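You operate a simulated robot arm through the tools that you are given. There is no shell and no other tool. Be economical: measure what you need, move in short steps, check, and stop when the job is done.

You are at the controls of a simulated two-armed robot. One attempt, no reset.

JOB
Open the wide drawer, fetch the tag clip from the top of the low cupboard and set it in the inside of the wide drawer and shut the drawer again. Then press the scale button two times. Do these in the order given. Set down upright: tag clip.

It is judged by the outcome, as a careful person would: the job done as asked, and still so three seconds after it is handed in. It fails if anything else is knocked over, pushed out of place, dropped, spilled or broken.

ROBOT AND FRAMES
Two 7-joint arms with two-finger parallel grippers on one trunk, on a base that drives. Base frame: it is fixed to the floor where the robot stands at the start and does not move with it; the origin is under the middle of the robot, x ahead of it, y to its left, z up; the surface under the hand at the start is at about z = 799. Lengths are in mm, angles in rad, forces in N, time in s.
The left shoulder is at the start at [50, 165, 930], the right one opposite. With the tool pointing down near the work surface each hand reaches from about 100 to 680 mm from the robot's upright axis, wherever it stands, measured 20 degrees to its own side. Places, roughly: inside of the wide drawer [700, -200, 600]; scale button [-1100, -3300, 900]; tag clip [4500, -1750, 750]; wide drawer [700, -200, 700]. Payload 3.91 kg a hand.
The tool frame of a hand sits at the grasp point between the pads (the TCP): z along the fingers, y along the line on which they close. The tips reach 30 mm beyond it. The gripper opens to 110 mm. The fingers are 20 mm wide and 10 mm thick; the gripper's body (48 by 112 mm) begins 55 mm behind the TCP.
Orientation is that of the tool frame in the base frame, as a unit quaternion [w, x, y, z]. With the fingers straight down and closing along the base's y, the tool's x points along the base's -x, its y along +y and its z along -z.

CONTROLS
- The arms move only by the tool send_rows. It takes "left_increments", "right_increments" or both (then of equal length, played together; a hand with none holds still); each is a list of rows, each a list of 7 numbers: the turn, a rotation vector about the tool's x, y, z in rad, then the shift along the tool's x, y, z in mm, then the opening, from 0 (shut) to 1 (fully open). In form: [[wx, wy, wz, dx, dy, dz, grip], ...]. A call has 1 to 8 rows; each row is the pose to reach, as a shift and turn from the pose commanded when the call began, along the tool's axes at that moment. Each row takes 0.2 s and may step no farther than 50 mm and 0.15 rad from the row before; otherwise, or with a gripper value out of range, the whole call is refused. A pose out of reach is approached as far as the arm can. The call stops where the force on the tool passes 40 N (or 10 N more than at its start, if that is more) or the arm is blocked; 0.2 s more then pass. The fingers move at their own pace (about 45 mm/s each) and stop on an object; they squeeze with about 38 N. The grip force told is the motor's: it shows also when the fingers shut on nothing. Time passes only in rows, and 0.2 s behind the last, so rows that repeat a pose let the fingers close. The reply holds the time, the measured pose of the TCP, the force on the tool along the base axes, the opening and the grip force, in the units named above and with some noise, with the torque about the TCP (base axes, N m) and any sound that the robot's microphone picked up, and new pictures: "pictures" is both (left out), scene, wrist or none (wrist: the cameras of the hands that moved).
- Cameras (640 x 400 px; columns grow to the right, rows downward): "scene" is now at [116.4, -15.7, 1104.2]; the picture's right is [-0.16, -0.99, 0.00], its down [-0.53, 0.08, -0.84] and it looks along [0.83, -0.13, -0.54] (base axes); focal length 269 px, centre (320, 200). "left" rides on the left gripper at [72, -17, -103] in its tool frame; the picture's right is [0.23, 0.97, 0.00], its down [-0.76, 0.18, -0.62] and it looks along [-0.61, 0.14, 0.78] (tool axes); focal length 222 px, centre (320, 200). "right" rides on the right gripper at [72, 17, -103] in its tool frame; the picture's right is [-0.23, 0.97, 0.00], its down [-0.76, -0.18, -0.62] and it looks along [-0.61, -0.14, 0.78] (tool axes); focal length 222 px, centre (320, 200). There is no depth. A picture from a camera that has moved, and an enlarged one, comes with that camera's place and axes in the base frame and with its lens.
- slide_trunk(by): slides the trunk up (or, below 0, down) by that many mm; the arms and the scene camera ride with it, the base frame stays. It gives what a move gives, with no picture.
- drive_base(legs): drives the robot by 1 to 6 legs, each [ahead, left, turn to the left] in mm, mm and rad, along the robot's own axes; the way and the turn of a leg run together, so that a leg with both is an arc; at most 1500 mm and 3.142 rad a leg. The arms and the cameras ride along, it lands a little off, and it stops where it bumps. It gives what a move gives, and a new picture of the scene camera.
- pan_tilt(pan, tilt): turns the head with the scene camera to pan (to the left, within 1.396 rad either way) and tilt (down, from -0.506 to 1.204), counted from straight ahead of the robot. It gives what a move gives, and a new picture of the scene camera.
- enlarge(camera, box): a new picture of the part [left, top, right, bottom] of that camera's present view, enlarged. It takes no simulated time.
- sign_off(): hands the job in; it is judged then, once.

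Work in short steps. Places have to be worked out from the pictures, the camera data and where the tool is seen: move nearer, look again, correct. Check each grasp and each placing, and mend what went wrong. You have 165 turns and 260 pictures in all, those below and enlarged ones among them. Open the grippers and draw the arms clear of the work before you hand the job in, unless the task says otherwise; then end with one line.

The tools are called after "Call:" by a JSON object that holds its "fn" and its "kwargs". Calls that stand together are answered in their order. send_rows: Moves the arms, as the interface text tells. Its arguments: {"type":"object","properties":{"left_increments":{"type":"array"},"right_increments":{"type":"array"},"pictures":{"type":"string","enum":["both","scene","wrist","none"]}},"required":[]} The other tools are called the same way: slide_trunk (by) slides the trunk up or down; drive_base (legs) drives the base; pan_tilt (pan, tilt) turns the head that bears the scene camera; enlarge (camera, box) takes an enlarged picture of a part of a camera's view; sign_off () hands the job in.

At the start:

```text
t: 0.0
left_position: [543.8, 193.2, 915.5]
left_tool_rot: [0.0, 0.0, 1.0, 0.0]
left_wrist_force: [-1.5, 0.3, 0.0]
left_moment: [-0.01, -0.01, 0.0]
left_width: 110.2
left_grip_force: 0.0
right_position: [504.5, -279.7, 913.9]
right_tool_rot: [0.0, 0.0, 1.0, 0.0]
right_wrist_force: [-0.6, 0.0, -0.3]
right_moment: [0.03, -0.05, -0.03]
right_width: 110.1
right_grip_force: 0.0
trunk travel left (down, up): [-150.0, 353.0]
robot x, y, heading: [2.5, -2.5, 0.007]
head pan, tilt: [-0.159, 0.567]
```

scene: 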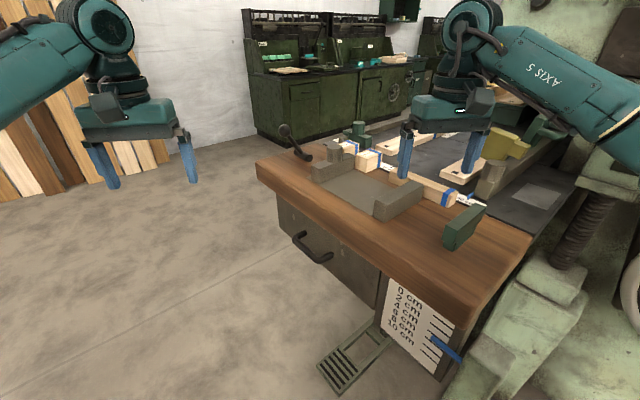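
right: 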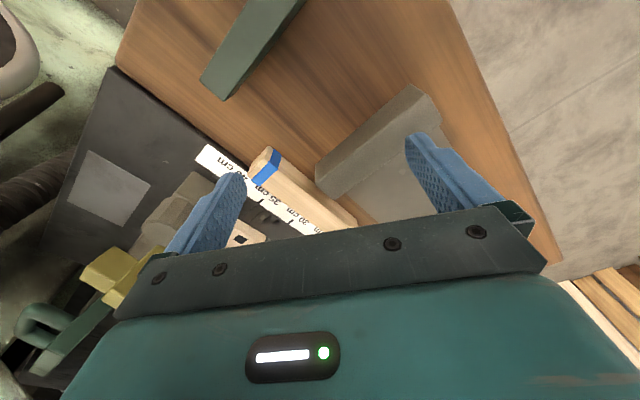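
left: 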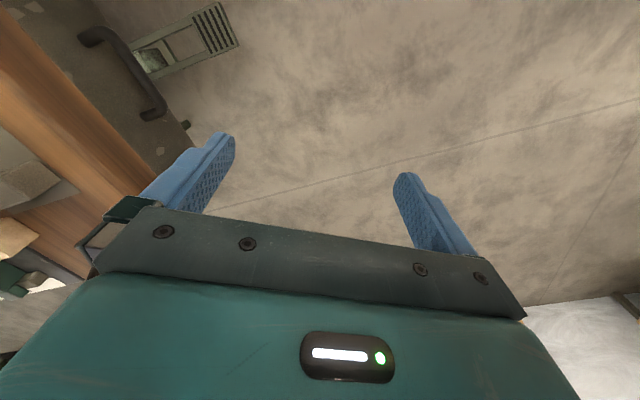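

The bench runs obliquely, and its drawer front faces my left. I'll zoom in on the drawer and look around.

Call:
{"fn": "enlarge", "kwargs": {"camera": "scene", "box": [240, 120, 560, 400]}}

Call:
{"fn": "pan_tilt", "kwargs": {"pan": -0.3, "tilt": 0.95}}

```text
1.43 times, centred on (400, 260) of scene
camera zoom: at [116.4, -15.7, 1104.2], right [-0.16, -0.99, 0.0], down [-0.53, 0.08, -0.84], along [0.83, -0.13, -0.54], focal length 384 px, centre (206, 114)
```

zoom: 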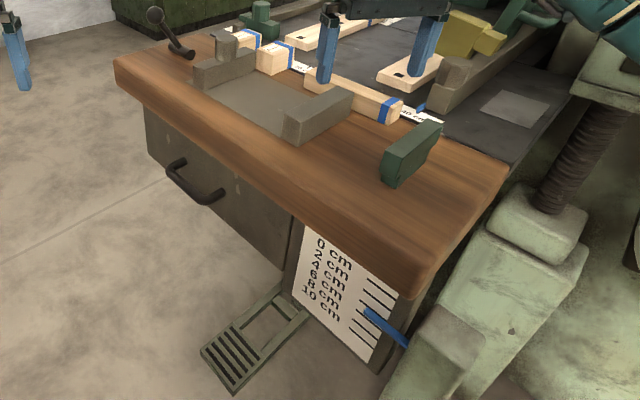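

```text
t: 0.8
left_position: [544.0, 192.1, 915.4]
left_tool_rot: [0.0, -0.002, 1.0, 0.0]
left_wrist_force: [0.1, 0.3, -0.3]
left_moment: [-0.01, -0.02, -0.01]
left_width: 110.1
left_grip_force: 0.0
right_position: [504.8, -279.1, 914.6]
right_tool_rot: [0.0, 0.0, 1.0, 0.0]
right_wrist_force: [0.5, 0.4, 0.1]
right_moment: [0.0, 0.01, 0.01]
right_width: 109.9
right_grip_force: 0.1
trunk travel left (down, up): [-150.0, 353.0]
robot x, y, heading: [2.6, 1.5, -0.005]
head pan, tilt: [-0.3, 0.949]
camera scene: at [97.7, -23.1, 1072.9], right [-0.3, -0.96, 0.0], down [-0.78, 0.24, -0.58], along [0.56, -0.17, -0.81], focal length 269 px, centre (320, 200)
```

scene: 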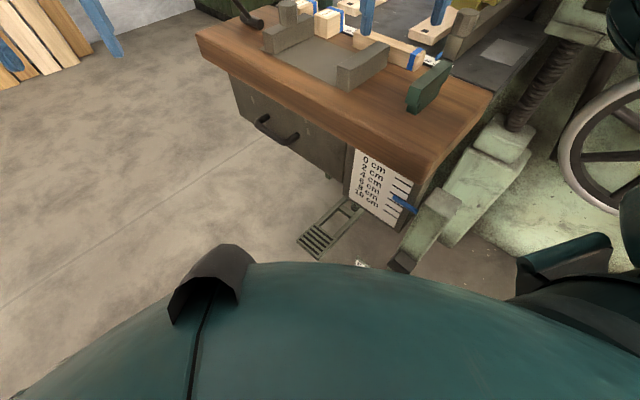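

Triangulating three views puts the handle near (578, -67, 670), with the front's outward normal about (-0.51, 0.86). I'll look left for free floor before I move to face the drawer.

Call:
{"fn": "pan_tilt", "kwargs": {"pan": 1.2, "tilt": 0.6}}

Call:
{"fn": "pan_tilt", "kwargs": {"pan": -0.9, "tilt": 0.4}}

```text
t: 2.5
left_position: [543.8, 191.2, 915.1]
left_tool_rot: [-0.001, -0.001, 1.0, 0.0]
left_wrist_force: [-0.3, -0.2, -0.2]
left_moment: [0.0, 0.02, 0.01]
left_width: 109.9
left_grip_force: 0.0
right_position: [503.9, -280.1, 914.5]
right_tool_rot: [0.0, 0.0, 1.0, 0.0]
right_wrist_force: [-0.2, -0.7, -0.1]
right_moment: [0.01, -0.02, -0.01]
right_width: 110.1
right_grip_force: 0.1
trunk travel left (down, up): [-150.0, 353.0]
robot x, y, heading: [-0.3, 3.0, 0.001]
head pan, tilt: [1.201, 0.6]
camera scene: at [60.2, 80.8, 1101.3], right [0.93, -0.36, 0.0], down [-0.2, -0.53, -0.82], along [0.3, 0.77, -0.57], focal length 269 px, centre (320, 200)
```

scene: 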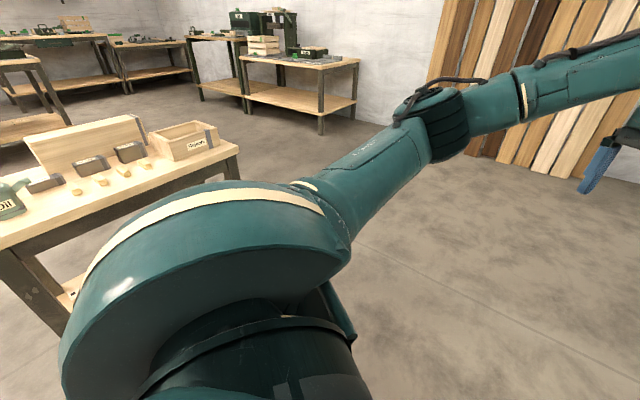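

```text
t: 4.5
left_position: [544.2, 191.2, 915.0]
left_tool_rot: [0.0, 0.0, 1.0, 0.0]
left_wrist_force: [0.8, -0.5, -0.1]
left_moment: [0.03, 0.03, -0.01]
left_width: 110.2
left_grip_force: 0.2
right_position: [504.8, -279.6, 914.4]
right_tool_rot: [0.0, 0.0, 1.0, 0.001]
right_wrist_force: [0.4, -0.3, -0.1]
right_moment: [-0.01, 0.0, 0.02]
right_width: 110.1
right_grip_force: 0.0
trunk travel left (down, up): [-150.0, 353.0]
robot x, y, heading: [0.7, -0.2, 0.001]
head pan, tilt: [-0.901, 0.4]
camera scene: at [85.8, -74.2, 1119.5], right [-0.78, -0.62, 0.0], down [-0.24, 0.3, -0.92], along [0.57, -0.72, -0.39], focal length 269 px, centre (320, 200)
```

scene: 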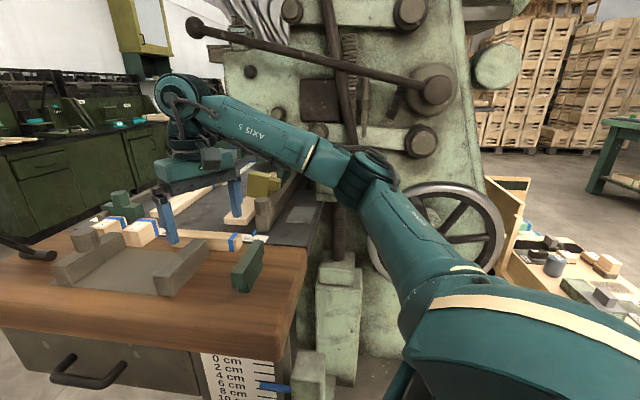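

The start place looks right for pulling the drawer with the left arm, since the table behind me leaves an aisle of about 1 m. I'll yaw the left hand to match the drawer front first.

Call:
{"fn": "send_rows", "kwargs": {"left_increments": [[0, 0, -0.134, 10, 0, 0, 0.5], [0, 0, -0.268, 20, 0, 0, 0.5], [0, 0, -0.402, 30, 0, 0, 0.5], [0, 0, -0.536, 30, 0, 0, 0.5]], "pictures": "none"}}

Call:
{"fn": "send_rows", "kwargs": {"left_increments": [[0.14, 0, 0, 0, 0, 0, 0.5], [0.28, 0, 0, 0, 0, 0, 0.5], [0.42, 0, 0, 0, 0, 0, 0.5], [0.56, 0, 0, 0, 0, 0, 0.5], [0.7, 0, 0, 0, 0, 0, 0.5], [0.84, 0, 0, 0, 0, 0, 0.5], [0.98, 0, 0, 0, 0, 0, 0.5], [1.12, 0, 0, 0, 0, 0, 0.5]], "pictures": "none"}}

Call:
{"fn": "send_rows", "kwargs": {"left_increments": [[0.12, 0, 0, 0, 0, 0, 0.5], [0.24, 0, 0, 0, 0, 0, 0.5], [0.24, 0, 0, 0, 0, 0, 0.5]], "pictures": "wrist"}}

Call:
{"fn": "pan_tilt", "kwargs": {"pan": -0.1, "tilt": 0.75}}

```text
t: 5.5
left_position: [513.5, 192.3, 914.1]
left_tool_rot: [0.0, -0.267, 0.964, 0.0]
left_wrist_force: [-0.1, -0.4, 0.2]
left_moment: [0.0, 0.03, -0.01]
left_width: 55.0
left_grip_force: 0.0
right_position: [503.8, -279.0, 914.9]
right_tool_rot: [0.0, -0.001, 1.0, -0.001]
right_wrist_force: [-0.2, -0.2, 0.6]
right_moment: [0.02, 0.01, 0.02]
right_width: 110.2
right_grip_force: 0.0
trunk travel left (down, up): [-150.0, 353.0]
robot x, y, heading: [-0.6, -1.2, -0.001]
head pan, tilt: [-0.901, 0.4]
```

```text
t: 7.2
left_position: [513.9, 192.1, 914.7]
left_tool_rot: [0.141, -0.224, 0.816, -0.513]
left_wrist_force: [-0.9, 0.6, 0.1]
left_moment: [-0.02, 0.0, -0.04]
left_width: 54.9
left_grip_force: 0.0
right_position: [504.5, -279.3, 914.0]
right_tool_rot: [-0.001, 0.0, 1.0, -0.001]
right_wrist_force: [-0.5, 0.4, 0.0]
right_moment: [0.0, 0.01, 0.0]
right_width: 110.0
right_grip_force: 0.0
trunk travel left (down, up): [-150.0, 353.0]
robot x, y, heading: [1.7, 0.1, -0.0]
head pan, tilt: [-0.901, 0.4]
```

```text
t: 8.1
left_position: [515.0, 192.6, 916.4]
left_tool_rot: [0.167, -0.206, 0.749, -0.607]
left_wrist_force: [0.3, -0.6, 0.0]
left_moment: [0.0, 0.01, 0.01]
left_width: 55.1
left_grip_force: 0.0
right_position: [503.6, -280.0, 913.8]
right_tool_rot: [0.0, 0.0, 1.0, 0.0]
right_wrist_force: [-0.5, -0.1, -0.2]
right_moment: [0.01, 0.0, 0.02]
right_width: 109.9
right_grip_force: 0.1
trunk travel left (down, up): [-150.0, 353.0]
robot x, y, heading: [1.2, 0.4, -0.002]
head pan, tilt: [-0.901, 0.4]
camera left: at [401.5, 238.4, 954.4], right [-0.3, 0.06, -0.95], down [0.32, 0.95, -0.04], along [0.9, -0.32, -0.3], focal length 222 px, centre (320, 200)
```

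left: 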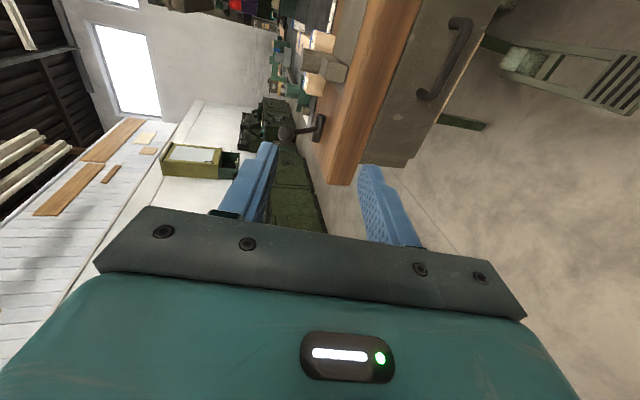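

```text
t: 9.2
left_position: [514.0, 192.3, 915.0]
left_tool_rot: [0.167, -0.206, 0.75, -0.606]
left_wrist_force: [0.3, 0.1, -0.1]
left_moment: [0.0, -0.01, -0.02]
left_width: 55.0
left_grip_force: 0.1
right_position: [504.6, -279.0, 914.5]
right_tool_rot: [0.0, 0.0, 1.0, 0.0]
right_wrist_force: [0.1, 0.6, 0.3]
right_moment: [0.0, 0.04, -0.02]
right_width: 109.9
right_grip_force: 0.1
trunk travel left (down, up): [-150.0, 353.0]
robot x, y, heading: [0.3, 2.3, 0.002]
head pan, tilt: [-0.099, 0.75]
camera scene: at [110.7, -9.9, 1088.4], right [-0.1, -0.99, 0.0], down [-0.68, 0.07, -0.73], along [0.73, -0.07, -0.68], focal length 269 px, centre (320, 200)
```

scene: 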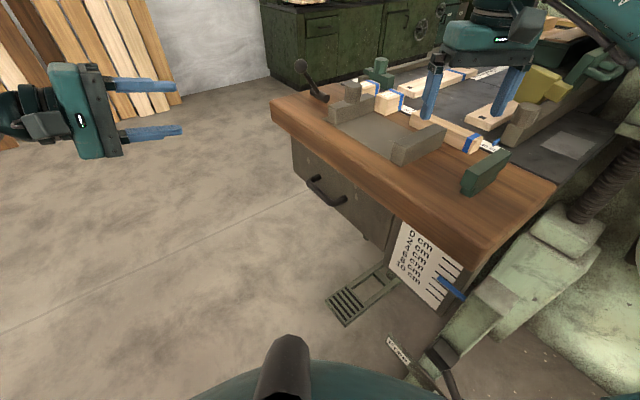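

The hand is turned, and the handle estimate repeats at about (578, -60, 670). I'll zoom in to refine the angle and the handle geometry.

Call:
{"fn": "enlarge", "kwargs": {"camera": "scene", "box": [260, 80, 500, 260]}}

Call:
{"fn": "enlarge", "kwargs": {"camera": "left", "box": [320, 0, 560, 200]}}

```text
2.22 times, centred on (380, 170) of scene
camera zoom: at [110.7, -9.9, 1088.4], right [-0.1, -0.99, 0.0], down [-0.68, 0.07, -0.73], along [0.73, -0.07, -0.68], focal length 598 px, centre (187, 267)
```

zoom: 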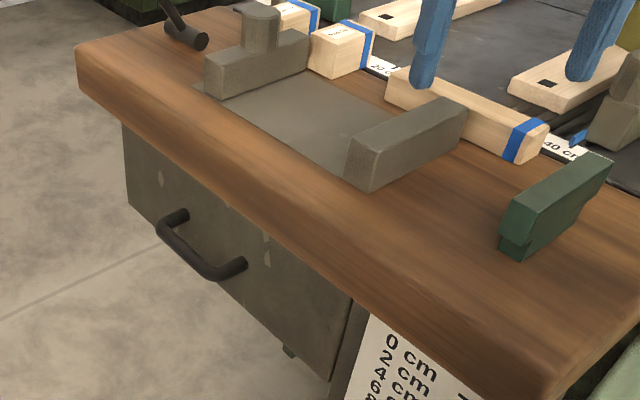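

```text
2.00 times, centred on (440, 100) of left
camera zoom: at [401.6, 238.3, 954.6], right [-0.3, 0.06, -0.95], down [0.32, 0.95, -0.04], along [0.9, -0.32, -0.3], focal length 444 px, centre (80, 400)
```

zoom: 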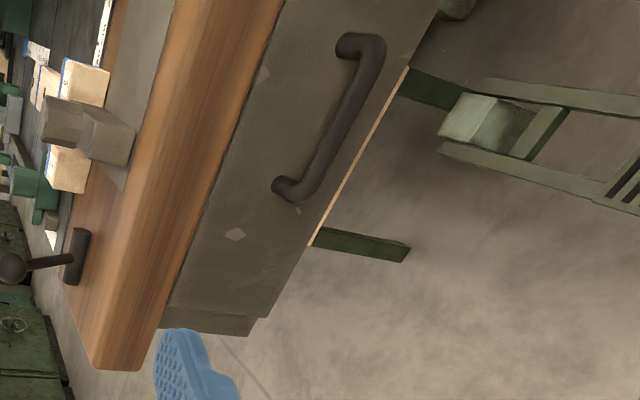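

Bar centre is about (585, -61, 670) and runs 30.7° to x. I'll move the left hand to a standoff about 110 mm in front of it.

Call:
{"fn": "send_rows", "kwargs": {"left_increments": [[0, 0, 0, 11, 31, 29, 0.5], [0, 0, 0, 23, 62, 59, 0.5], [0, 0, 0, 34, 93, 89, 0.5], [0, 0, 0, 46, 124, 119, 0.5], [0, 0, 0, 57, 156, 148, 0.5], [0, 0, 0, 68, 187, 178, 0.5], [0, 0, 0, 68, 187, 178, 0.5]], "pictures": "both"}}

```text
t: 10.8
left_position: [524.4, 42.7, 695.3]
left_tool_rot: [0.168, -0.207, 0.75, -0.606]
left_wrist_force: [-0.5, 0.2, 0.1]
left_moment: [0.0, -0.01, 0.0]
left_width: 55.0
left_grip_force: 0.1
right_position: [505.1, -279.0, 914.1]
right_tool_rot: [0.0, 0.001, 1.0, 0.0]
right_wrist_force: [0.6, -0.4, 0.3]
right_moment: [-0.01, -0.03, 0.03]
right_width: 109.8
right_grip_force: 0.2
trunk travel left (down, up): [-150.0, 353.0]
robot x, y, heading: [-2.4, -1.8, 0.001]
head pan, tilt: [-0.099, 0.75]
camera scene: at [110.7, -9.8, 1088.4], right [-0.1, -1.0, 0.0], down [-0.68, 0.07, -0.73], along [0.73, -0.07, -0.68], focal length 269 px, centre (320, 200)
camera left: at [412.0, 88.0, 734.1], right [-0.3, 0.06, -0.95], down [0.32, 0.95, -0.04], along [0.9, -0.32, -0.3], focal length 222 px, centre (320, 200)
```

scene: 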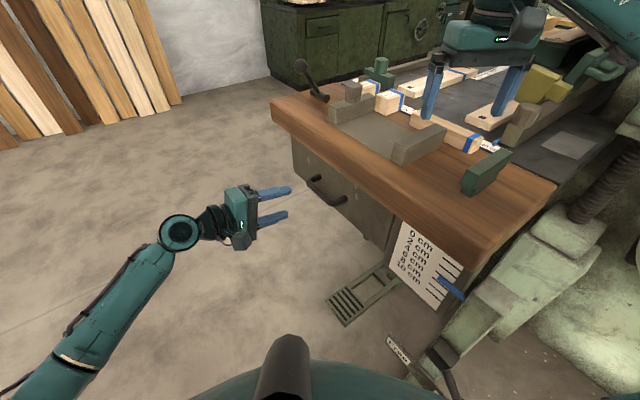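
left: 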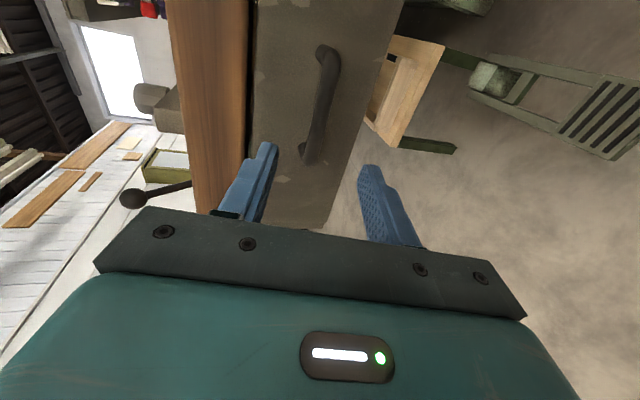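

The bar is level with the gap between the fingers. I'll advance 110 mm along the fingers and then close.

Call:
{"fn": "send_rows", "kwargs": {"left_increments": [[0, 0, 0, 0, 0, 40, 0.5], [0, 0, 0, 0, 0, 80, 0.5], [0, 0, 0, 0, 0, 108, 0.5], [0, 0, 0, 0, 0, 108, 0.5]], "pictures": "both"}}

```text
t: 11.8
left_position: [579.8, -49.6, 672.5]
left_tool_rot: [0.167, -0.206, 0.75, -0.606]
left_wrist_force: [-0.3, 0.8, 1.2]
left_moment: [-0.01, 0.03, 0.01]
left_width: 55.2
left_grip_force: 0.2
right_position: [503.6, -279.1, 914.9]
right_tool_rot: [0.0, 0.001, 1.0, 0.0]
right_wrist_force: [-0.3, 0.4, -0.3]
right_moment: [-0.03, -0.02, -0.02]
right_width: 110.2
right_grip_force: 0.1
trunk travel left (down, up): [-150.0, 353.0]
robot x, y, heading: [-3.1, 1.2, 0.0]
head pan, tilt: [-0.099, 0.75]
camera scene: at [110.7, -9.9, 1088.4], right [-0.1, -1.0, 0.0], down [-0.68, 0.07, -0.73], along [0.73, -0.07, -0.68], focal length 269 px, centre (320, 200)
camera left: at [466.5, -3.5, 711.5], right [-0.3, 0.06, -0.95], down [0.32, 0.95, -0.04], along [0.9, -0.32, -0.3], focal length 222 px, centre (320, 200)
```

scene: 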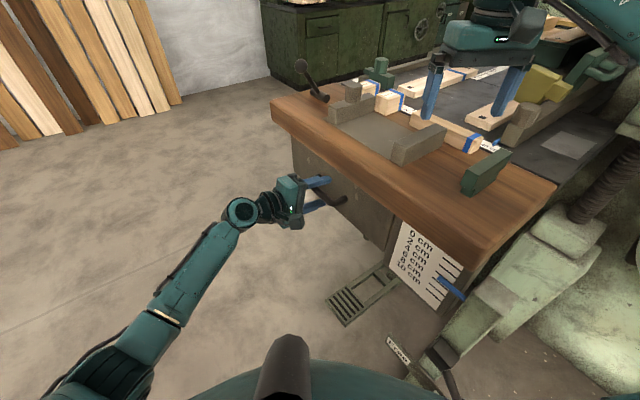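
left: 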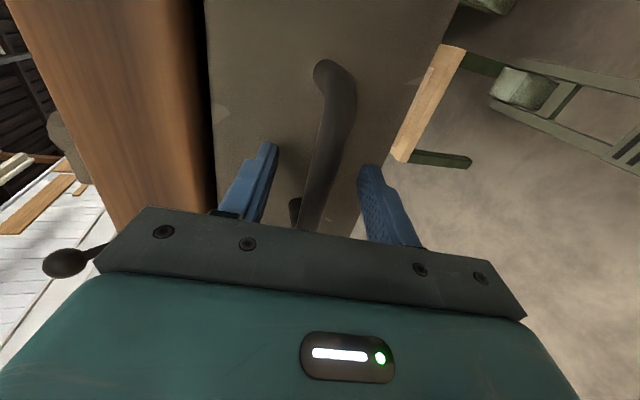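

The bar lies between the fingers, so I'll close on it.

Call:
{"fn": "send_rows", "kwargs": {"left_increments": [[0, 0, 0, 0, 0, 0, 0], [0, 0, 0, 0, 0, 0, 0], [0, 0, 0, 0, 0, 0, 0], [0, 0, 0, 0, 0, 0, 0]], "pictures": "wrist"}}

```text
t: 12.8
left_position: [578.4, -48.3, 673.2]
left_tool_rot: [0.167, -0.206, 0.749, -0.607]
left_wrist_force: [0.9, -0.9, 2.1]
left_moment: [-0.11, 0.18, 0.07]
left_width: 16.0
left_grip_force: 44.6
right_position: [504.1, -278.9, 914.9]
right_tool_rot: [0.001, 0.001, 1.0, 0.0]
right_wrist_force: [-0.4, -0.5, -0.4]
right_moment: [-0.04, -0.01, -0.03]
right_width: 109.9
right_grip_force: 0.0
trunk travel left (down, up): [-150.0, 353.0]
robot x, y, heading: [1.7, -0.2, -0.002]
head pan, tilt: [-0.099, 0.75]
camera left: at [466.3, -3.3, 711.9], right [-0.3, 0.06, -0.95], down [0.32, 0.95, -0.04], along [0.9, -0.32, -0.3], focal length 222 px, centre (320, 200)
```

left: 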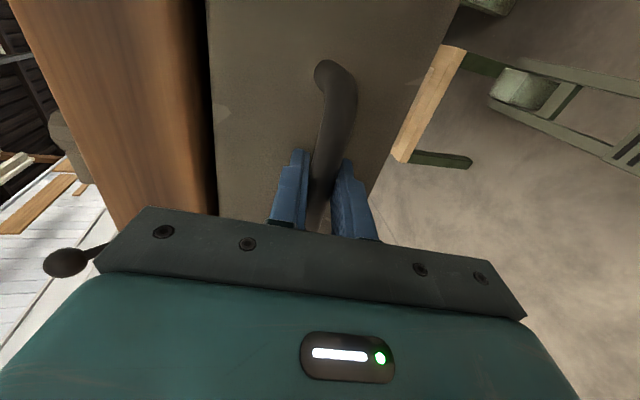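

Gripped at 16 mm. I'll pull 120 mm straight out along the outward normal.

Call:
{"fn": "send_rows", "kwargs": {"left_increments": [[0, 0, 0, 0, 4, -20, 0], [0, 0, 0, 0, 8.5, -40, 0], [0, 0, 0, 0, 12.7, -60, 0], [0, 0, 0, 0, 17, -80, 0], [0, 0, 0, 0, 21, -100, 0], [0, 0, 0, 0, 25.5, -120, 0]], "pictures": "scene"}}

```text
t: 14.2
left_position: [514.3, 56.7, 673.0]
left_tool_rot: [0.166, -0.206, 0.75, -0.606]
left_wrist_force: [3.4, 3.9, 2.8]
left_moment: [-0.26, 0.41, -0.87]
left_width: 15.7
left_grip_force: 44.6
right_position: [503.9, -279.9, 914.2]
right_tool_rot: [-0.001, 0.0, 1.0, 0.0]
right_wrist_force: [-0.5, 1.0, 0.7]
right_moment: [-0.03, 0.01, -0.02]
right_width: 110.1
right_grip_force: 0.0
trunk travel left (down, up): [-150.0, 353.0]
robot x, y, heading: [-0.7, -1.7, -0.0]
head pan, tilt: [-0.099, 0.75]
camera scene: at [110.7, -9.5, 1088.4], right [-0.1, -1.0, 0.0], down [-0.68, 0.07, -0.73], along [0.73, -0.07, -0.68], focal length 269 px, centre (320, 200)
```

scene: 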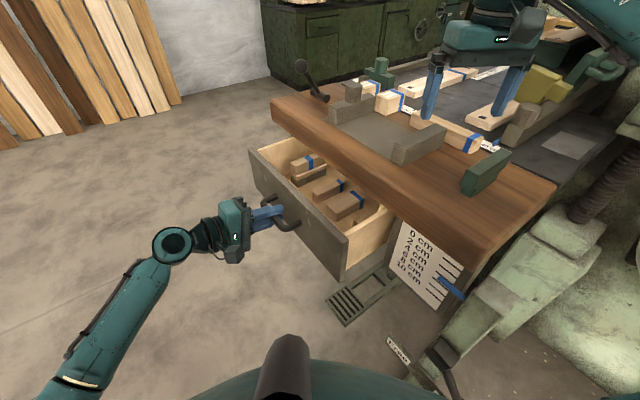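

The drawer opens smoothly and has wood blocks inside. I'll pull it another 120 mm.

Call:
{"fn": "send_rows", "kwargs": {"left_increments": [[0, 0, 0, 0, 4, -20, 0], [0, 0, 0, 0, 8.5, -40, 0], [0, 0, 0, 0, 12.7, -60, 0], [0, 0, 0, 0, 17, -80, 0], [0, 0, 0, 0, 21, -100, 0], [0, 0, 0, 0, 25.5, -120, 0]], "pictures": "scene"}}

```text
t: 15.6
left_position: [456.0, 157.4, 672.6]
left_tool_rot: [0.167, -0.207, 0.748, -0.608]
left_wrist_force: [-0.1, -2.4, -0.4]
left_moment: [-0.05, -0.01, 0.21]
left_width: 15.8
left_grip_force: 44.4
right_position: [503.6, -279.9, 913.8]
right_tool_rot: [0.001, 0.001, 1.0, -0.001]
right_wrist_force: [-0.4, -0.4, 0.2]
right_moment: [-0.01, -0.02, 0.01]
right_width: 110.1
right_grip_force: 0.1
trunk travel left (down, up): [-150.0, 353.0]
robot x, y, heading: [-0.6, -2.8, 0.0]
head pan, tilt: [-0.099, 0.75]
stopped in row 6 (left hand): the force on the tool passed its limit at 49 N (the readings are from after the stop); the commanded pose is now the measured one
camera scene: at [110.6, -10.0, 1088.3], right [-0.1, -0.99, 0.0], down [-0.68, 0.07, -0.73], along [0.73, -0.07, -0.68], focal length 269 px, centre (320, 200)
```

scene: 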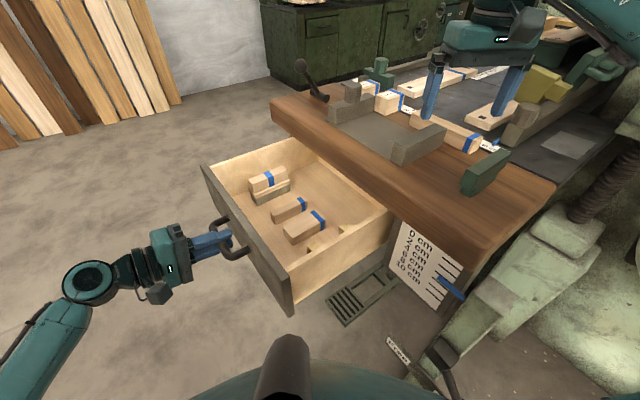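

The drawer has reached its stop at about 236 mm of travel. I'll open the fingers, back off the bar, and raise the hand.

Call:
{"fn": "send_rows", "kwargs": {"left_increments": [[0, 0, 0, 0, 0, 0, 0.5], [0, 0, 0, 0, 0, 0, 0.5], [0, 0, 0, 0, 0, 0, 0.5], [0, 0, 0, 0, 0, -30, 0.5], [0, 0, 0, 0, 0, -60, 0.5], [0, 0, 0, 0, 0, -90, 0.5]], "pictures": "none"}}

Call:
{"fn": "send_rows", "kwargs": {"left_increments": [[0, 0, 0, 0, -45, 0, 0.5], [0, 0, 0, 0, -90, 0, 0.5], [0, 0, 0, 0, -135, 0, 0.5], [0, 0, 0, 0, -180, 0, 0.5], [0, 0, 0, 0, -225, 0, 0.5], [0, 0, 0, 0, -250, 0, 0.5]], "pictures": "scene"}}

```text
t: 17.0
left_position: [410.9, 235.2, 691.1]
left_tool_rot: [0.167, -0.206, 0.748, -0.608]
left_wrist_force: [-0.7, 0.4, 0.5]
left_moment: [0.01, -0.01, -0.01]
left_width: 54.9
left_grip_force: 0.0
right_position: [504.0, -280.9, 916.0]
right_tool_rot: [-0.001, 0.001, 1.0, 0.0]
right_wrist_force: [-0.3, 0.6, 0.2]
right_moment: [-0.02, 0.01, 0.0]
right_width: 109.9
right_grip_force: 0.0
trunk travel left (down, up): [-150.0, 353.0]
robot x, y, heading: [1.1, 2.1, -0.004]
head pan, tilt: [-0.099, 0.75]
```

```text
t: 18.4
left_position: [436.6, 191.3, 934.9]
left_tool_rot: [0.167, -0.207, 0.749, -0.607]
left_wrist_force: [0.2, -0.5, 0.5]
left_moment: [0.04, -0.01, 0.01]
left_width: 55.0
left_grip_force: 0.0
right_position: [504.9, -279.3, 915.1]
right_tool_rot: [0.0, 0.0, 1.0, 0.0]
right_wrist_force: [-0.2, -0.1, 0.0]
right_moment: [-0.01, -0.02, 0.0]
right_width: 110.1
right_grip_force: 0.0
trunk travel left (down, up): [-150.0, 353.0]
robot x, y, heading: [5.1, -4.0, 0.002]
head pan, tilt: [-0.099, 0.75]
camera scene: at [110.6, -10.0, 1088.4], right [-0.1, -0.99, 0.0], down [-0.68, 0.07, -0.73], along [0.73, -0.07, -0.68], focal length 269 px, centre (320, 200)
```

scene: 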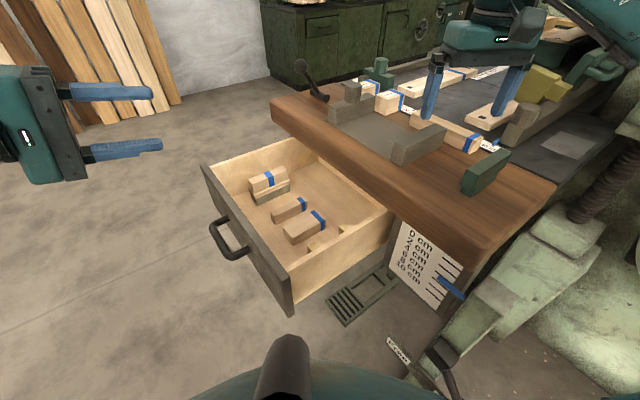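

The drawer stays open. I'll bring the left hand back to pointing down and tuck both hands in for driving.

Call:
{"fn": "send_rows", "kwargs": {"left_increments": [[-0.14, 0, 0, 0, 0, 0, 0.5], [-0.28, 0, 0, 0, 0, 0, 0.5], [-0.42, 0, 0, 0, 0, 0, 0.5], [-0.56, 0, 0, 0, 0, 0, 0.5], [-0.7, 0, 0, 0, 0, 0, 0.5], [-0.84, 0, 0, 0, 0, 0, 0.5], [-0.98, 0, 0, 0, 0, 0, 0.5], [-1.12, 0, 0, 0, 0, 0, 0.5]], "right_increments": [[0, 0, 0, 0, 0, -45, 1], [0, 0, 0, 10, 0, -90, 1], [0, 0, 0, 45, 0, -100, 1], [0, 0, 0, 80, 0, -100, 1], [0, 0, 0, 115, 0, -100, 1], [0, 0, 0, 150, 0, -100, 1], [0, 0, 0, 180, 0, -100, 1], [0, 0, 0, 180, 0, -100, 1]], "pictures": "none"}}

Call:
{"fn": "send_rows", "kwargs": {"left_increments": [[-0.12, 0, 0, 0, 0, 0, 0.5], [-0.24, 0, 0, 0, 0, 0, 0.5], [-0.24, 0, 0.13, 0, 0, 0, 0.5], [-0.24, 0, 0.13, 0, 0, 0, 0.5]], "pictures": "none"}}

Call:
{"fn": "pan_tilt", "kwargs": {"pan": -0.35, "tilt": 0.15}}

Call:
{"fn": "pan_tilt", "kwargs": {"pan": 0.6, "tilt": 0.3}}

```text
t: 20.2
left_position: [435.7, 188.8, 935.7]
left_tool_rot: [0.032, -0.264, 0.957, -0.117]
left_wrist_force: [-0.6, 0.2, 0.5]
left_moment: [0.0, 0.0, 0.0]
left_width: 55.2
left_grip_force: 0.1
right_position: [324.3, -279.9, 1014.6]
right_tool_rot: [0.0, 0.001, 1.0, 0.0]
right_wrist_force: [-0.2, 0.4, 0.7]
right_moment: [0.01, 0.0, 0.01]
right_width: 109.8
right_grip_force: 0.0
trunk travel left (down, up): [-150.0, 353.0]
robot x, y, heading: [2.6, -0.3, -0.003]
head pan, tilt: [-0.099, 0.75]
```

```text
t: 21.2
left_position: [437.3, 188.4, 935.1]
left_tool_rot: [0.008, -0.202, 0.979, 0.001]
left_wrist_force: [-0.5, -0.3, -0.5]
left_moment: [0.02, 0.0, -0.01]
left_width: 55.1
left_grip_force: 0.0
right_position: [323.6, -280.0, 1014.1]
right_tool_rot: [0.001, 0.0, 1.0, 0.0]
right_wrist_force: [0.0, 0.0, 0.2]
right_moment: [0.02, -0.02, 0.0]
right_width: 110.2
right_grip_force: 0.1
trunk travel left (down, up): [-150.0, 353.0]
robot x, y, heading: [-1.3, 2.3, 0.004]
head pan, tilt: [-0.099, 0.75]
```

```text
t: 22.2
left_position: [436.7, 187.5, 934.8]
left_tool_rot: [0.007, -0.203, 0.979, 0.001]
left_wrist_force: [-0.1, 0.0, 0.0]
left_moment: [0.01, -0.02, 0.04]
left_width: 55.0
left_grip_force: 0.2
right_position: [324.7, -281.2, 1015.1]
right_tool_rot: [0.0, 0.0, 1.0, 0.0]
right_wrist_force: [1.0, 0.6, 0.0]
right_moment: [-0.04, 0.0, 0.01]
right_width: 109.9
right_grip_force: 0.1
trunk travel left (down, up): [-150.0, 353.0]
robot x, y, heading: [0.1, -2.2, 0.001]
head pan, tilt: [-0.351, 0.15]
camera scene: at [115.3, -33.6, 1142.7], right [-0.34, -0.94, 0.0], down [-0.14, 0.05, -0.99], along [0.93, -0.34, -0.15], focal length 269 px, centre (320, 200)
```

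scene: 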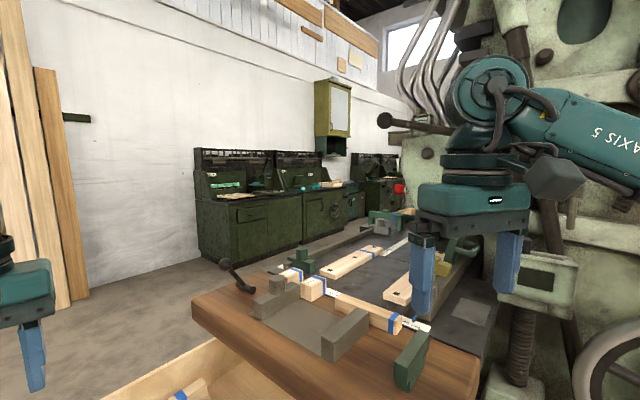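

```text
t: 23.4
left_position: [436.4, 188.6, 937.0]
left_tool_rot: [0.008, -0.203, 0.979, 0.001]
left_wrist_force: [-1.2, 0.8, 0.7]
left_moment: [-0.02, 0.02, -0.04]
left_width: 55.0
left_grip_force: 0.0
right_position: [325.2, -280.6, 1015.4]
right_tool_rot: [0.001, 0.0, 1.0, 0.0]
right_wrist_force: [0.5, -0.4, -0.5]
right_moment: [0.0, 0.0, 0.01]
right_width: 109.8
right_grip_force: 0.1
trunk travel left (down, up): [-150.0, 353.0]
robot x, y, heading: [-1.2, -2.4, -0.001]
head pan, tilt: [0.6, 0.3]
camera scene: at [105.3, 50.9, 1128.8], right [0.56, -0.83, 0.0], down [-0.24, -0.17, -0.96], along [0.79, 0.54, -0.3], focal length 269 px, centre (320, 200)
```

scene: 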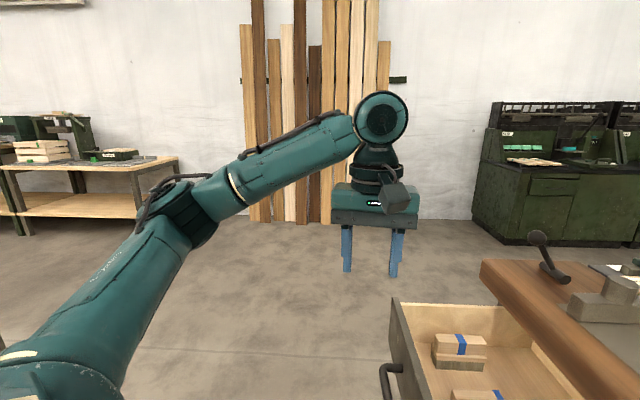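

The aisle runs past the open drawer, and the cupboards are ahead to the right beyond the bench. I'll shift left a little away from the drawer, then recheck the table on my left.

Call:
{"fn": "drive_base", "kwargs": {"legs": [[0, 180, 0]]}}

Call:
{"fn": "pan_tilt", "kwargs": {"pan": 1.35, "tilt": 0.5}}

```text
t: 25.6
left_position: [437.1, 369.4, 936.3]
left_tool_rot: [0.008, -0.203, 0.979, 0.0]
left_wrist_force: [-0.6, 0.4, -1.2]
left_moment: [0.0, 0.0, 0.02]
left_width: 54.9
left_grip_force: 0.0
right_position: [325.6, -101.2, 1014.2]
right_tool_rot: [0.001, 0.001, 1.0, 0.0]
right_wrist_force: [-0.3, 0.4, 0.2]
right_moment: [0.0, 0.02, -0.01]
right_width: 110.0
right_grip_force: 0.1
trunk travel left (down, up): [-150.0, 353.0]
robot x, y, heading: [0.5, 180.1, -0.002]
head pan, tilt: [0.6, 0.3]
camera scene: at [105.5, 230.9, 1128.8], right [0.56, -0.83, 0.0], down [-0.24, -0.17, -0.96], along [0.79, 0.54, -0.3], focal length 269 px, centre (320, 200)
```

scene: 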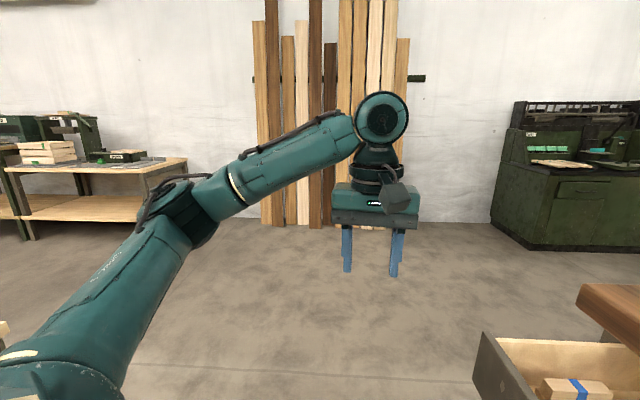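

```text
t: 26.7
left_position: [436.9, 368.8, 935.2]
left_tool_rot: [0.008, -0.202, 0.979, 0.0]
left_wrist_force: [0.1, 0.2, -0.3]
left_moment: [-0.01, -0.03, -0.03]
left_width: 54.9
left_grip_force: 0.0
right_position: [324.6, -100.2, 1015.1]
right_tool_rot: [0.0, 0.001, 1.0, 0.0]
right_wrist_force: [-0.4, -0.2, -0.2]
right_moment: [0.01, 0.02, 0.03]
right_width: 109.8
right_grip_force: 0.1
trunk travel left (down, up): [-150.0, 353.0]
robot x, y, heading: [3.2, 179.4, -0.002]
head pan, tilt: [1.349, 0.499]
camera scene: at [48.5, 266.9, 1110.4], right [0.98, -0.22, 0.0], down [-0.11, -0.47, -0.88], along [0.19, 0.86, -0.48], focal length 269 px, centre (320, 200)
```

scene: 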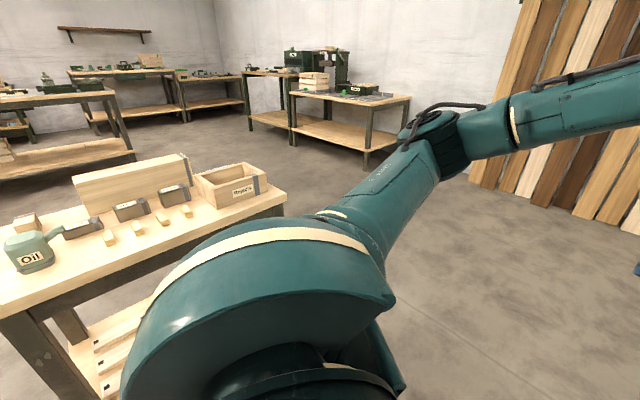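

Comparing the two views, the table behind me is lower and farther than I thought, so there is room. I'll drive along the aisle past the bench end, then turn right.

Call:
{"fn": "drive_base", "kwargs": {"legs": [[0, 80, 0], [0, 0, 0.536], [1200, 0, 0], [0, 0, -1.0]]}}

Call:
{"fn": "pan_tilt", "kwargs": {"pan": 0.0, "tilt": 0.2}}

```text
t: 37.9
left_position: [1511.9, 857.7, 936.4]
left_tool_rot: [0.008, 0.022, 1.0, -0.001]
left_wrist_force: [-0.2, -0.3, 0.7]
left_moment: [0.01, 0.01, 0.02]
left_width: 55.1
left_grip_force: 0.0
right_position: [1206.2, 483.4, 1013.5]
right_tool_rot: [0.0, 0.224, 0.975, 0.0]
right_wrist_force: [0.0, 0.3, 0.2]
right_moment: [-0.02, -0.02, -0.01]
right_width: 110.1
right_grip_force: 0.1
trunk travel left (down, up): [-150.0, 353.0]
robot x, y, heading: [1035.1, 875.2, -0.453]
head pan, tilt: [1.349, 0.499]
camera scene: at [1118.3, 934.2, 1110.4], right [0.78, -0.62, 0.0], down [-0.3, -0.37, -0.88], along [0.55, 0.69, -0.48], focal length 269 px, centre (320, 200)
```

scene: 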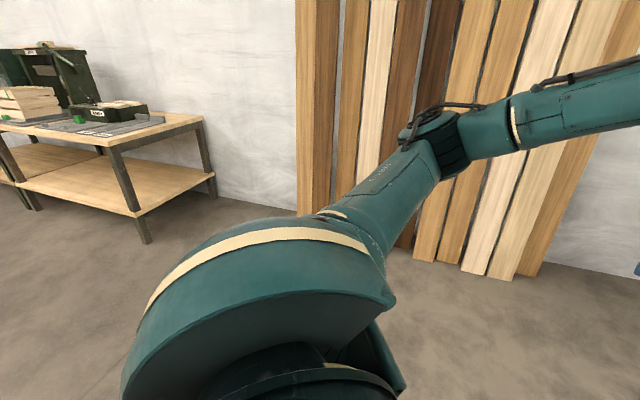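

```text
t: 39.4
left_position: [1512.1, 857.8, 935.7]
left_tool_rot: [0.008, 0.022, 1.0, -0.001]
left_wrist_force: [0.6, -0.4, -0.6]
left_moment: [0.0, 0.0, 0.01]
left_width: 54.9
left_grip_force: 0.1
right_position: [1205.6, 483.0, 1015.3]
right_tool_rot: [0.001, 0.225, 0.974, 0.0]
right_wrist_force: [0.9, -0.3, 0.0]
right_moment: [-0.01, -0.03, 0.0]
right_width: 110.0
right_grip_force: 0.3
trunk travel left (down, up): [-150.0, 353.0]
robot x, y, heading: [1032.9, 878.0, -0.45]
head pan, tilt: [0.0, 0.201]
camera scene: at [1145.3, 822.5, 1138.0], right [-0.44, -0.9, 0.0], down [-0.18, 0.09, -0.98], along [0.88, -0.43, -0.2], focal length 269 px, centre (320, 200)
```

scene: 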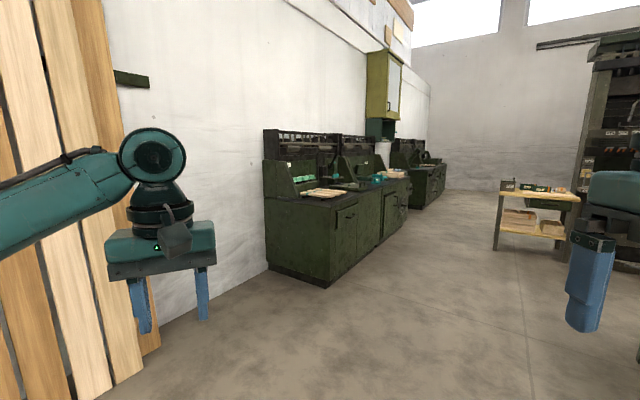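

I'm past the bench end with a clear view of the cupboard row. The predicted clip location projects near (375, 170), so I'll zoom there.

Call:
{"fn": "enlarge", "kwargs": {"camera": "scene", "box": [260, 120, 460, 245]}}

```text
3.20 times, centred on (360, 182) of scene
camera zoom: at [1145.3, 822.5, 1138.0], right [-0.44, -0.9, 0.0], down [-0.18, 0.09, -0.98], along [0.88, -0.43, -0.2], focal length 861 px, centre (192, 256)
```

zoom: 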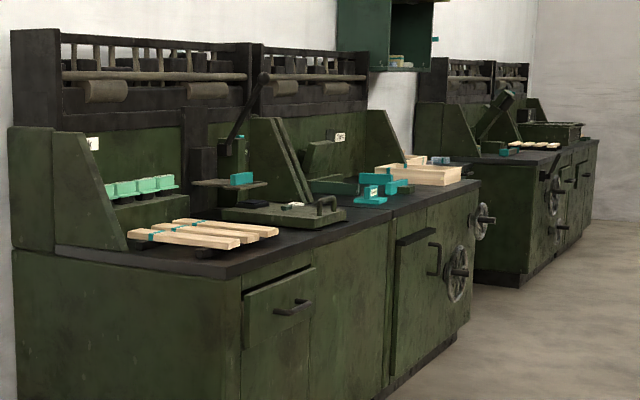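

The cupboard row runs at about -65°, with a walkway in front of it. I'll drive to a spot about 700 mm in front of the row to look closer.

Call:
{"fn": "drive_base", "kwargs": {"legs": [[0, 0, -0.454], [1330, 0, 0], [1300, 0, 0]]}}

Call:
{"fn": "pan_tilt", "kwargs": {"pan": 0.4, "tilt": 0.35}}

```text
t: 53.4
left_position: [3070.9, -1408.1, 936.1]
left_tool_rot: [0.008, 0.248, 0.969, -0.003]
left_wrist_force: [-0.4, 0.1, 0.3]
left_moment: [0.0, -0.01, -0.03]
left_width: 55.2
left_grip_force: 0.0
right_position: [2633.4, -1608.2, 1014.2]
right_tool_rot: [0.0, 0.44, 0.898, 0.0]
right_wrist_force: [0.4, 0.0, 0.1]
right_moment: [-0.01, -0.02, 0.0]
right_width: 110.0
right_grip_force: 0.1
trunk travel left (down, up): [-150.0, 353.0]
robot x, y, heading: [2656.0, -1179.1, -0.914]
head pan, tilt: [0.0, 0.201]
camera scene: at [2729.2, -1278.0, 1138.0], right [-0.79, -0.61, 0.0], down [-0.12, 0.16, -0.98], along [0.6, -0.77, -0.2], focal length 269 px, centre (320, 200)
```

scene: 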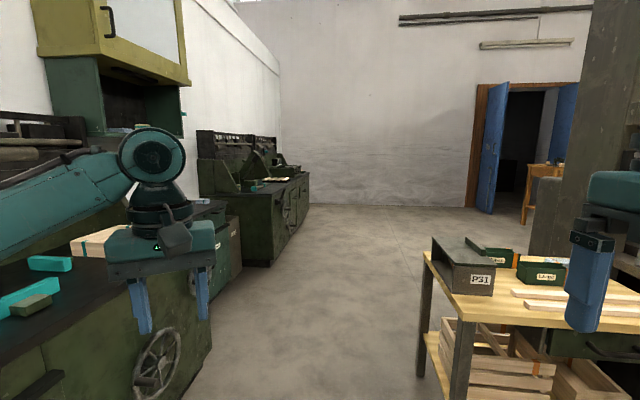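

```text
t: 54.3
left_position: [3071.0, -1409.1, 936.2]
left_tool_rot: [0.008, 0.248, 0.969, -0.003]
left_wrist_force: [-0.4, -0.4, -0.2]
left_moment: [0.0, 0.01, 0.01]
left_width: 55.2
left_grip_force: 0.0
right_position: [2633.5, -1608.8, 1014.1]
right_tool_rot: [-0.001, 0.44, 0.898, 0.0]
right_wrist_force: [-0.7, 0.4, -0.4]
right_moment: [0.01, 0.0, -0.02]
right_width: 110.1
right_grip_force: 0.1
trunk travel left (down, up): [-150.0, 353.0]
robot x, y, heading: [2653.8, -1182.4, -0.91]
head pan, tilt: [0.4, 0.351]
camera scene: at [2753.2, -1249.9, 1124.1], right [-0.49, -0.87, 0.0], down [-0.3, 0.17, -0.94], along [0.82, -0.46, -0.34], focal length 269 px, centre (320, 200)
```

scene: 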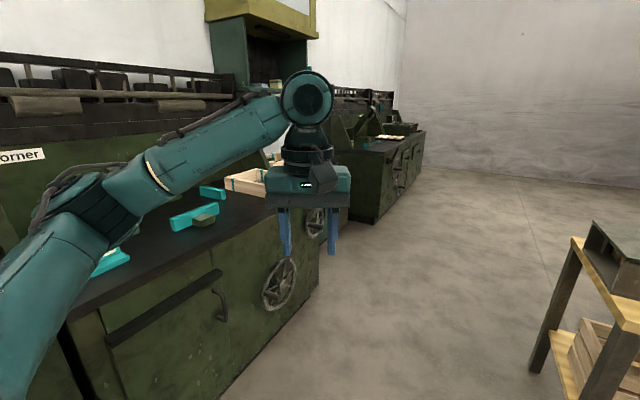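

There's a lower cupboard under the wall cabinet, between units two and three. I'll move the left hand aside to unblock the view and look there.

Call:
{"fn": "send_rows", "kwargs": {"left_increments": [[0, 0, 0, 45, 0, 0, 0.5], [0, 0, 0, 90, 10, 0, 0.5], [0, 0, 0, 130, 30, 0, 0.5], [0, 0, 0, 150, 60, -30, 0.5], [0, 0, 0, 150, 80, -60, 0.5]], "pictures": "none"}}

Call:
{"fn": "pan_tilt", "kwargs": {"pan": 0.15, "tilt": 0.3}}

Call:
{"fn": "enlarge", "kwargs": {"camera": "scene", "box": [60, 100, 360, 290]}}

```text
t: 55.5
left_position: [2975.4, -1265.1, 993.7]
left_tool_rot: [0.007, 0.249, 0.969, -0.002]
left_wrist_force: [0.7, 1.0, 0.4]
left_moment: [0.0, 0.02, -0.01]
left_width: 55.2
left_grip_force: 0.0
right_position: [2633.3, -1607.5, 1014.6]
right_tool_rot: [-0.001, 0.44, 0.898, 0.0]
right_wrist_force: [-0.2, 0.1, 0.7]
right_moment: [0.02, 0.0, 0.02]
right_width: 110.2
right_grip_force: 0.1
trunk travel left (down, up): [-150.0, 353.0]
robot x, y, heading: [2656.0, -1179.7, -0.911]
head pan, tilt: [0.4, 0.351]
```

```text
t: 56.2
left_position: [2977.4, -1266.5, 992.9]
left_tool_rot: [0.007, 0.248, 0.969, -0.004]
left_wrist_force: [-0.4, 0.2, 0.2]
left_moment: [0.0, -0.02, 0.02]
left_width: 55.2
left_grip_force: 0.1
right_position: [2631.7, -1608.3, 1015.1]
right_tool_rot: [0.0, 0.44, 0.898, 0.001]
right_wrist_force: [-0.4, -0.4, 0.9]
right_moment: [0.0, 0.01, 0.01]
right_width: 110.4
right_grip_force: 0.0
trunk travel left (down, up): [-150.0, 353.0]
robot x, y, heading: [2651.4, -1184.2, -0.909]
head pan, tilt: [0.15, 0.3]
camera scene: at [2739.7, -1268.6, 1128.8], right [-0.69, -0.73, 0.0], down [-0.21, 0.2, -0.96], along [0.69, -0.66, -0.3], focal length 269 px, centre (320, 200)
```

scene: 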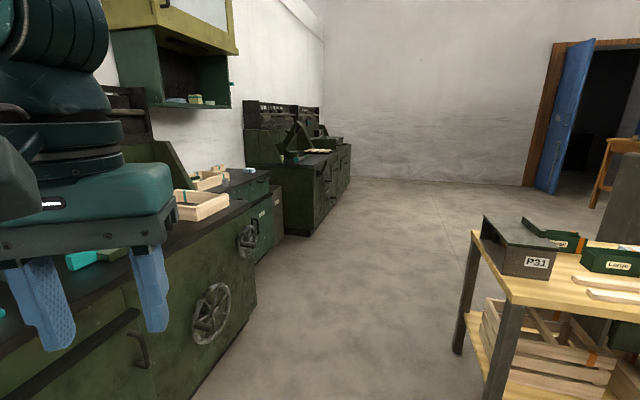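

```text
2.11 times, centred on (210, 195) of scene
camera zoom: at [2739.7, -1268.6, 1128.8], right [-0.69, -0.73, 0.0], down [-0.21, 0.2, -0.96], along [0.69, -0.66, -0.3], focal length 566 px, centre (552, 210)
```

zoom: 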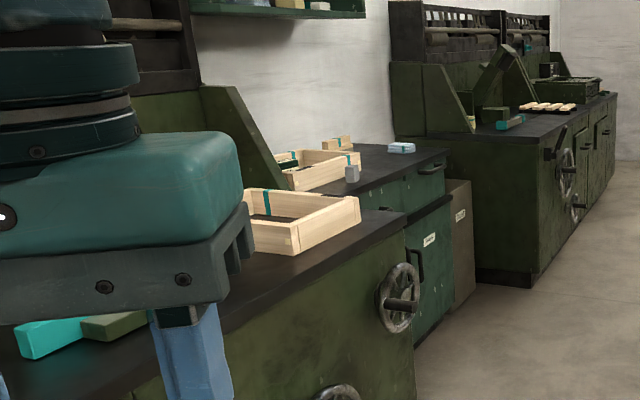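

The low cupboard sits just past unit two, with a tray and several small items on top around (4300, -2050). I'll move up, turn to face the row, and strafe right to it.

Call:
{"fn": "drive_base", "kwargs": {"legs": [[0, 0, -0.232], [700, 150, 0], [0, 0, 1.571], [0, -500, 0]]}}

Call:
{"fn": "pan_tilt", "kwargs": {"pan": -0.4, "tilt": 0.5}}

```text
t: 69.3
left_position: [3447.7, -1925.4, 993.1]
left_tool_rot: [0.008, -0.402, 0.916, 0.002]
left_wrist_force: [0.4, -0.9, 0.6]
left_moment: [-0.03, -0.03, 0.01]
left_width: 54.9
left_grip_force: 0.1
right_position: [3695.4, -2343.6, 1015.5]
right_tool_rot: [-0.001, -0.207, 0.978, 0.0]
right_wrist_force: [0.1, 0.0, 0.2]
right_moment: [0.0, 0.01, 0.01]
right_width: 109.8
right_grip_force: 0.1
trunk travel left (down, up): [-150.0, 353.0]
robot x, y, heading: [3287.2, -2218.5, 0.417]
head pan, tilt: [0.15, 0.3]
camera scene: at [3389.5, -2156.9, 1128.8], right [0.54, -0.84, 0.0], down [-0.25, -0.16, -0.96], along [0.81, 0.51, -0.3], focal length 269 px, centre (320, 200)
```

scene: 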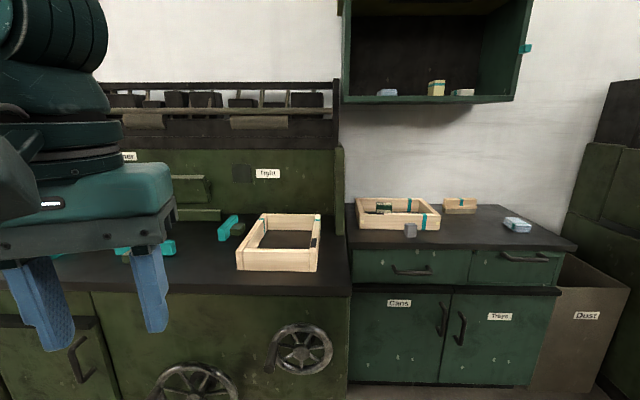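

```text
t: 70.3
left_position: [3446.4, -1926.4, 993.4]
left_tool_rot: [0.008, -0.401, 0.916, 0.002]
left_wrist_force: [-0.4, -0.6, 0.0]
left_moment: [0.0, -0.01, 0.01]
left_width: 54.9
left_grip_force: 0.1
right_position: [3695.3, -2341.6, 1014.0]
right_tool_rot: [0.0, -0.206, 0.979, -0.001]
right_wrist_force: [-0.5, -0.8, 0.2]
right_moment: [0.0, -0.03, 0.0]
right_width: 109.8
right_grip_force: 0.1
trunk travel left (down, up): [-150.0, 353.0]
robot x, y, heading: [3284.8, -2217.2, 0.411]
head pan, tilt: [-0.4, 0.499]
camera scene: at [3401.7, -2205.3, 1110.4], right [0.02, -1.0, 0.0], down [-0.48, -0.01, -0.88], along [0.88, 0.02, -0.48], focal length 269 px, centre (320, 200)
```

scene: 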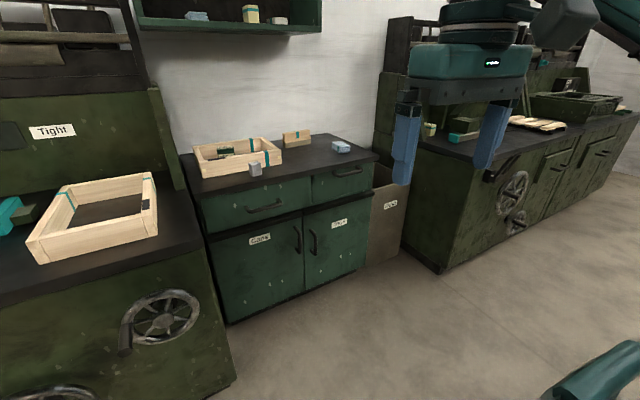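

This is the low cupboard. I'll zoom in on the items on its top.

Call:
{"fn": "enlarge", "kwargs": {"camera": "scene", "box": [170, 110, 390, 220]}}

```text
2.91 times, centred on (280, 165) of scene
camera zoom: at [3401.7, -2205.3, 1110.4], right [0.02, -1.0, 0.0], down [-0.48, -0.01, -0.88], along [0.88, 0.02, -0.48], focal length 783 px, centre (436, 302)
```

zoom: 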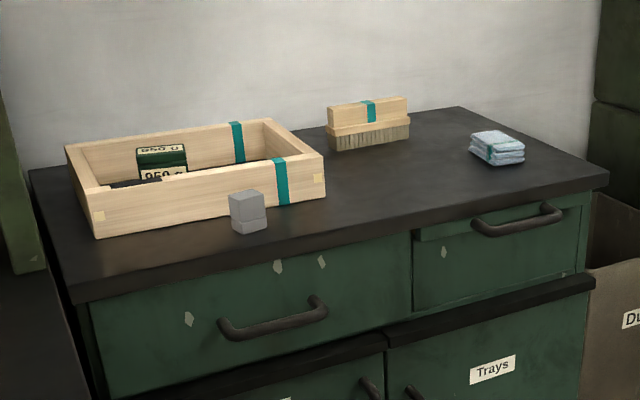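

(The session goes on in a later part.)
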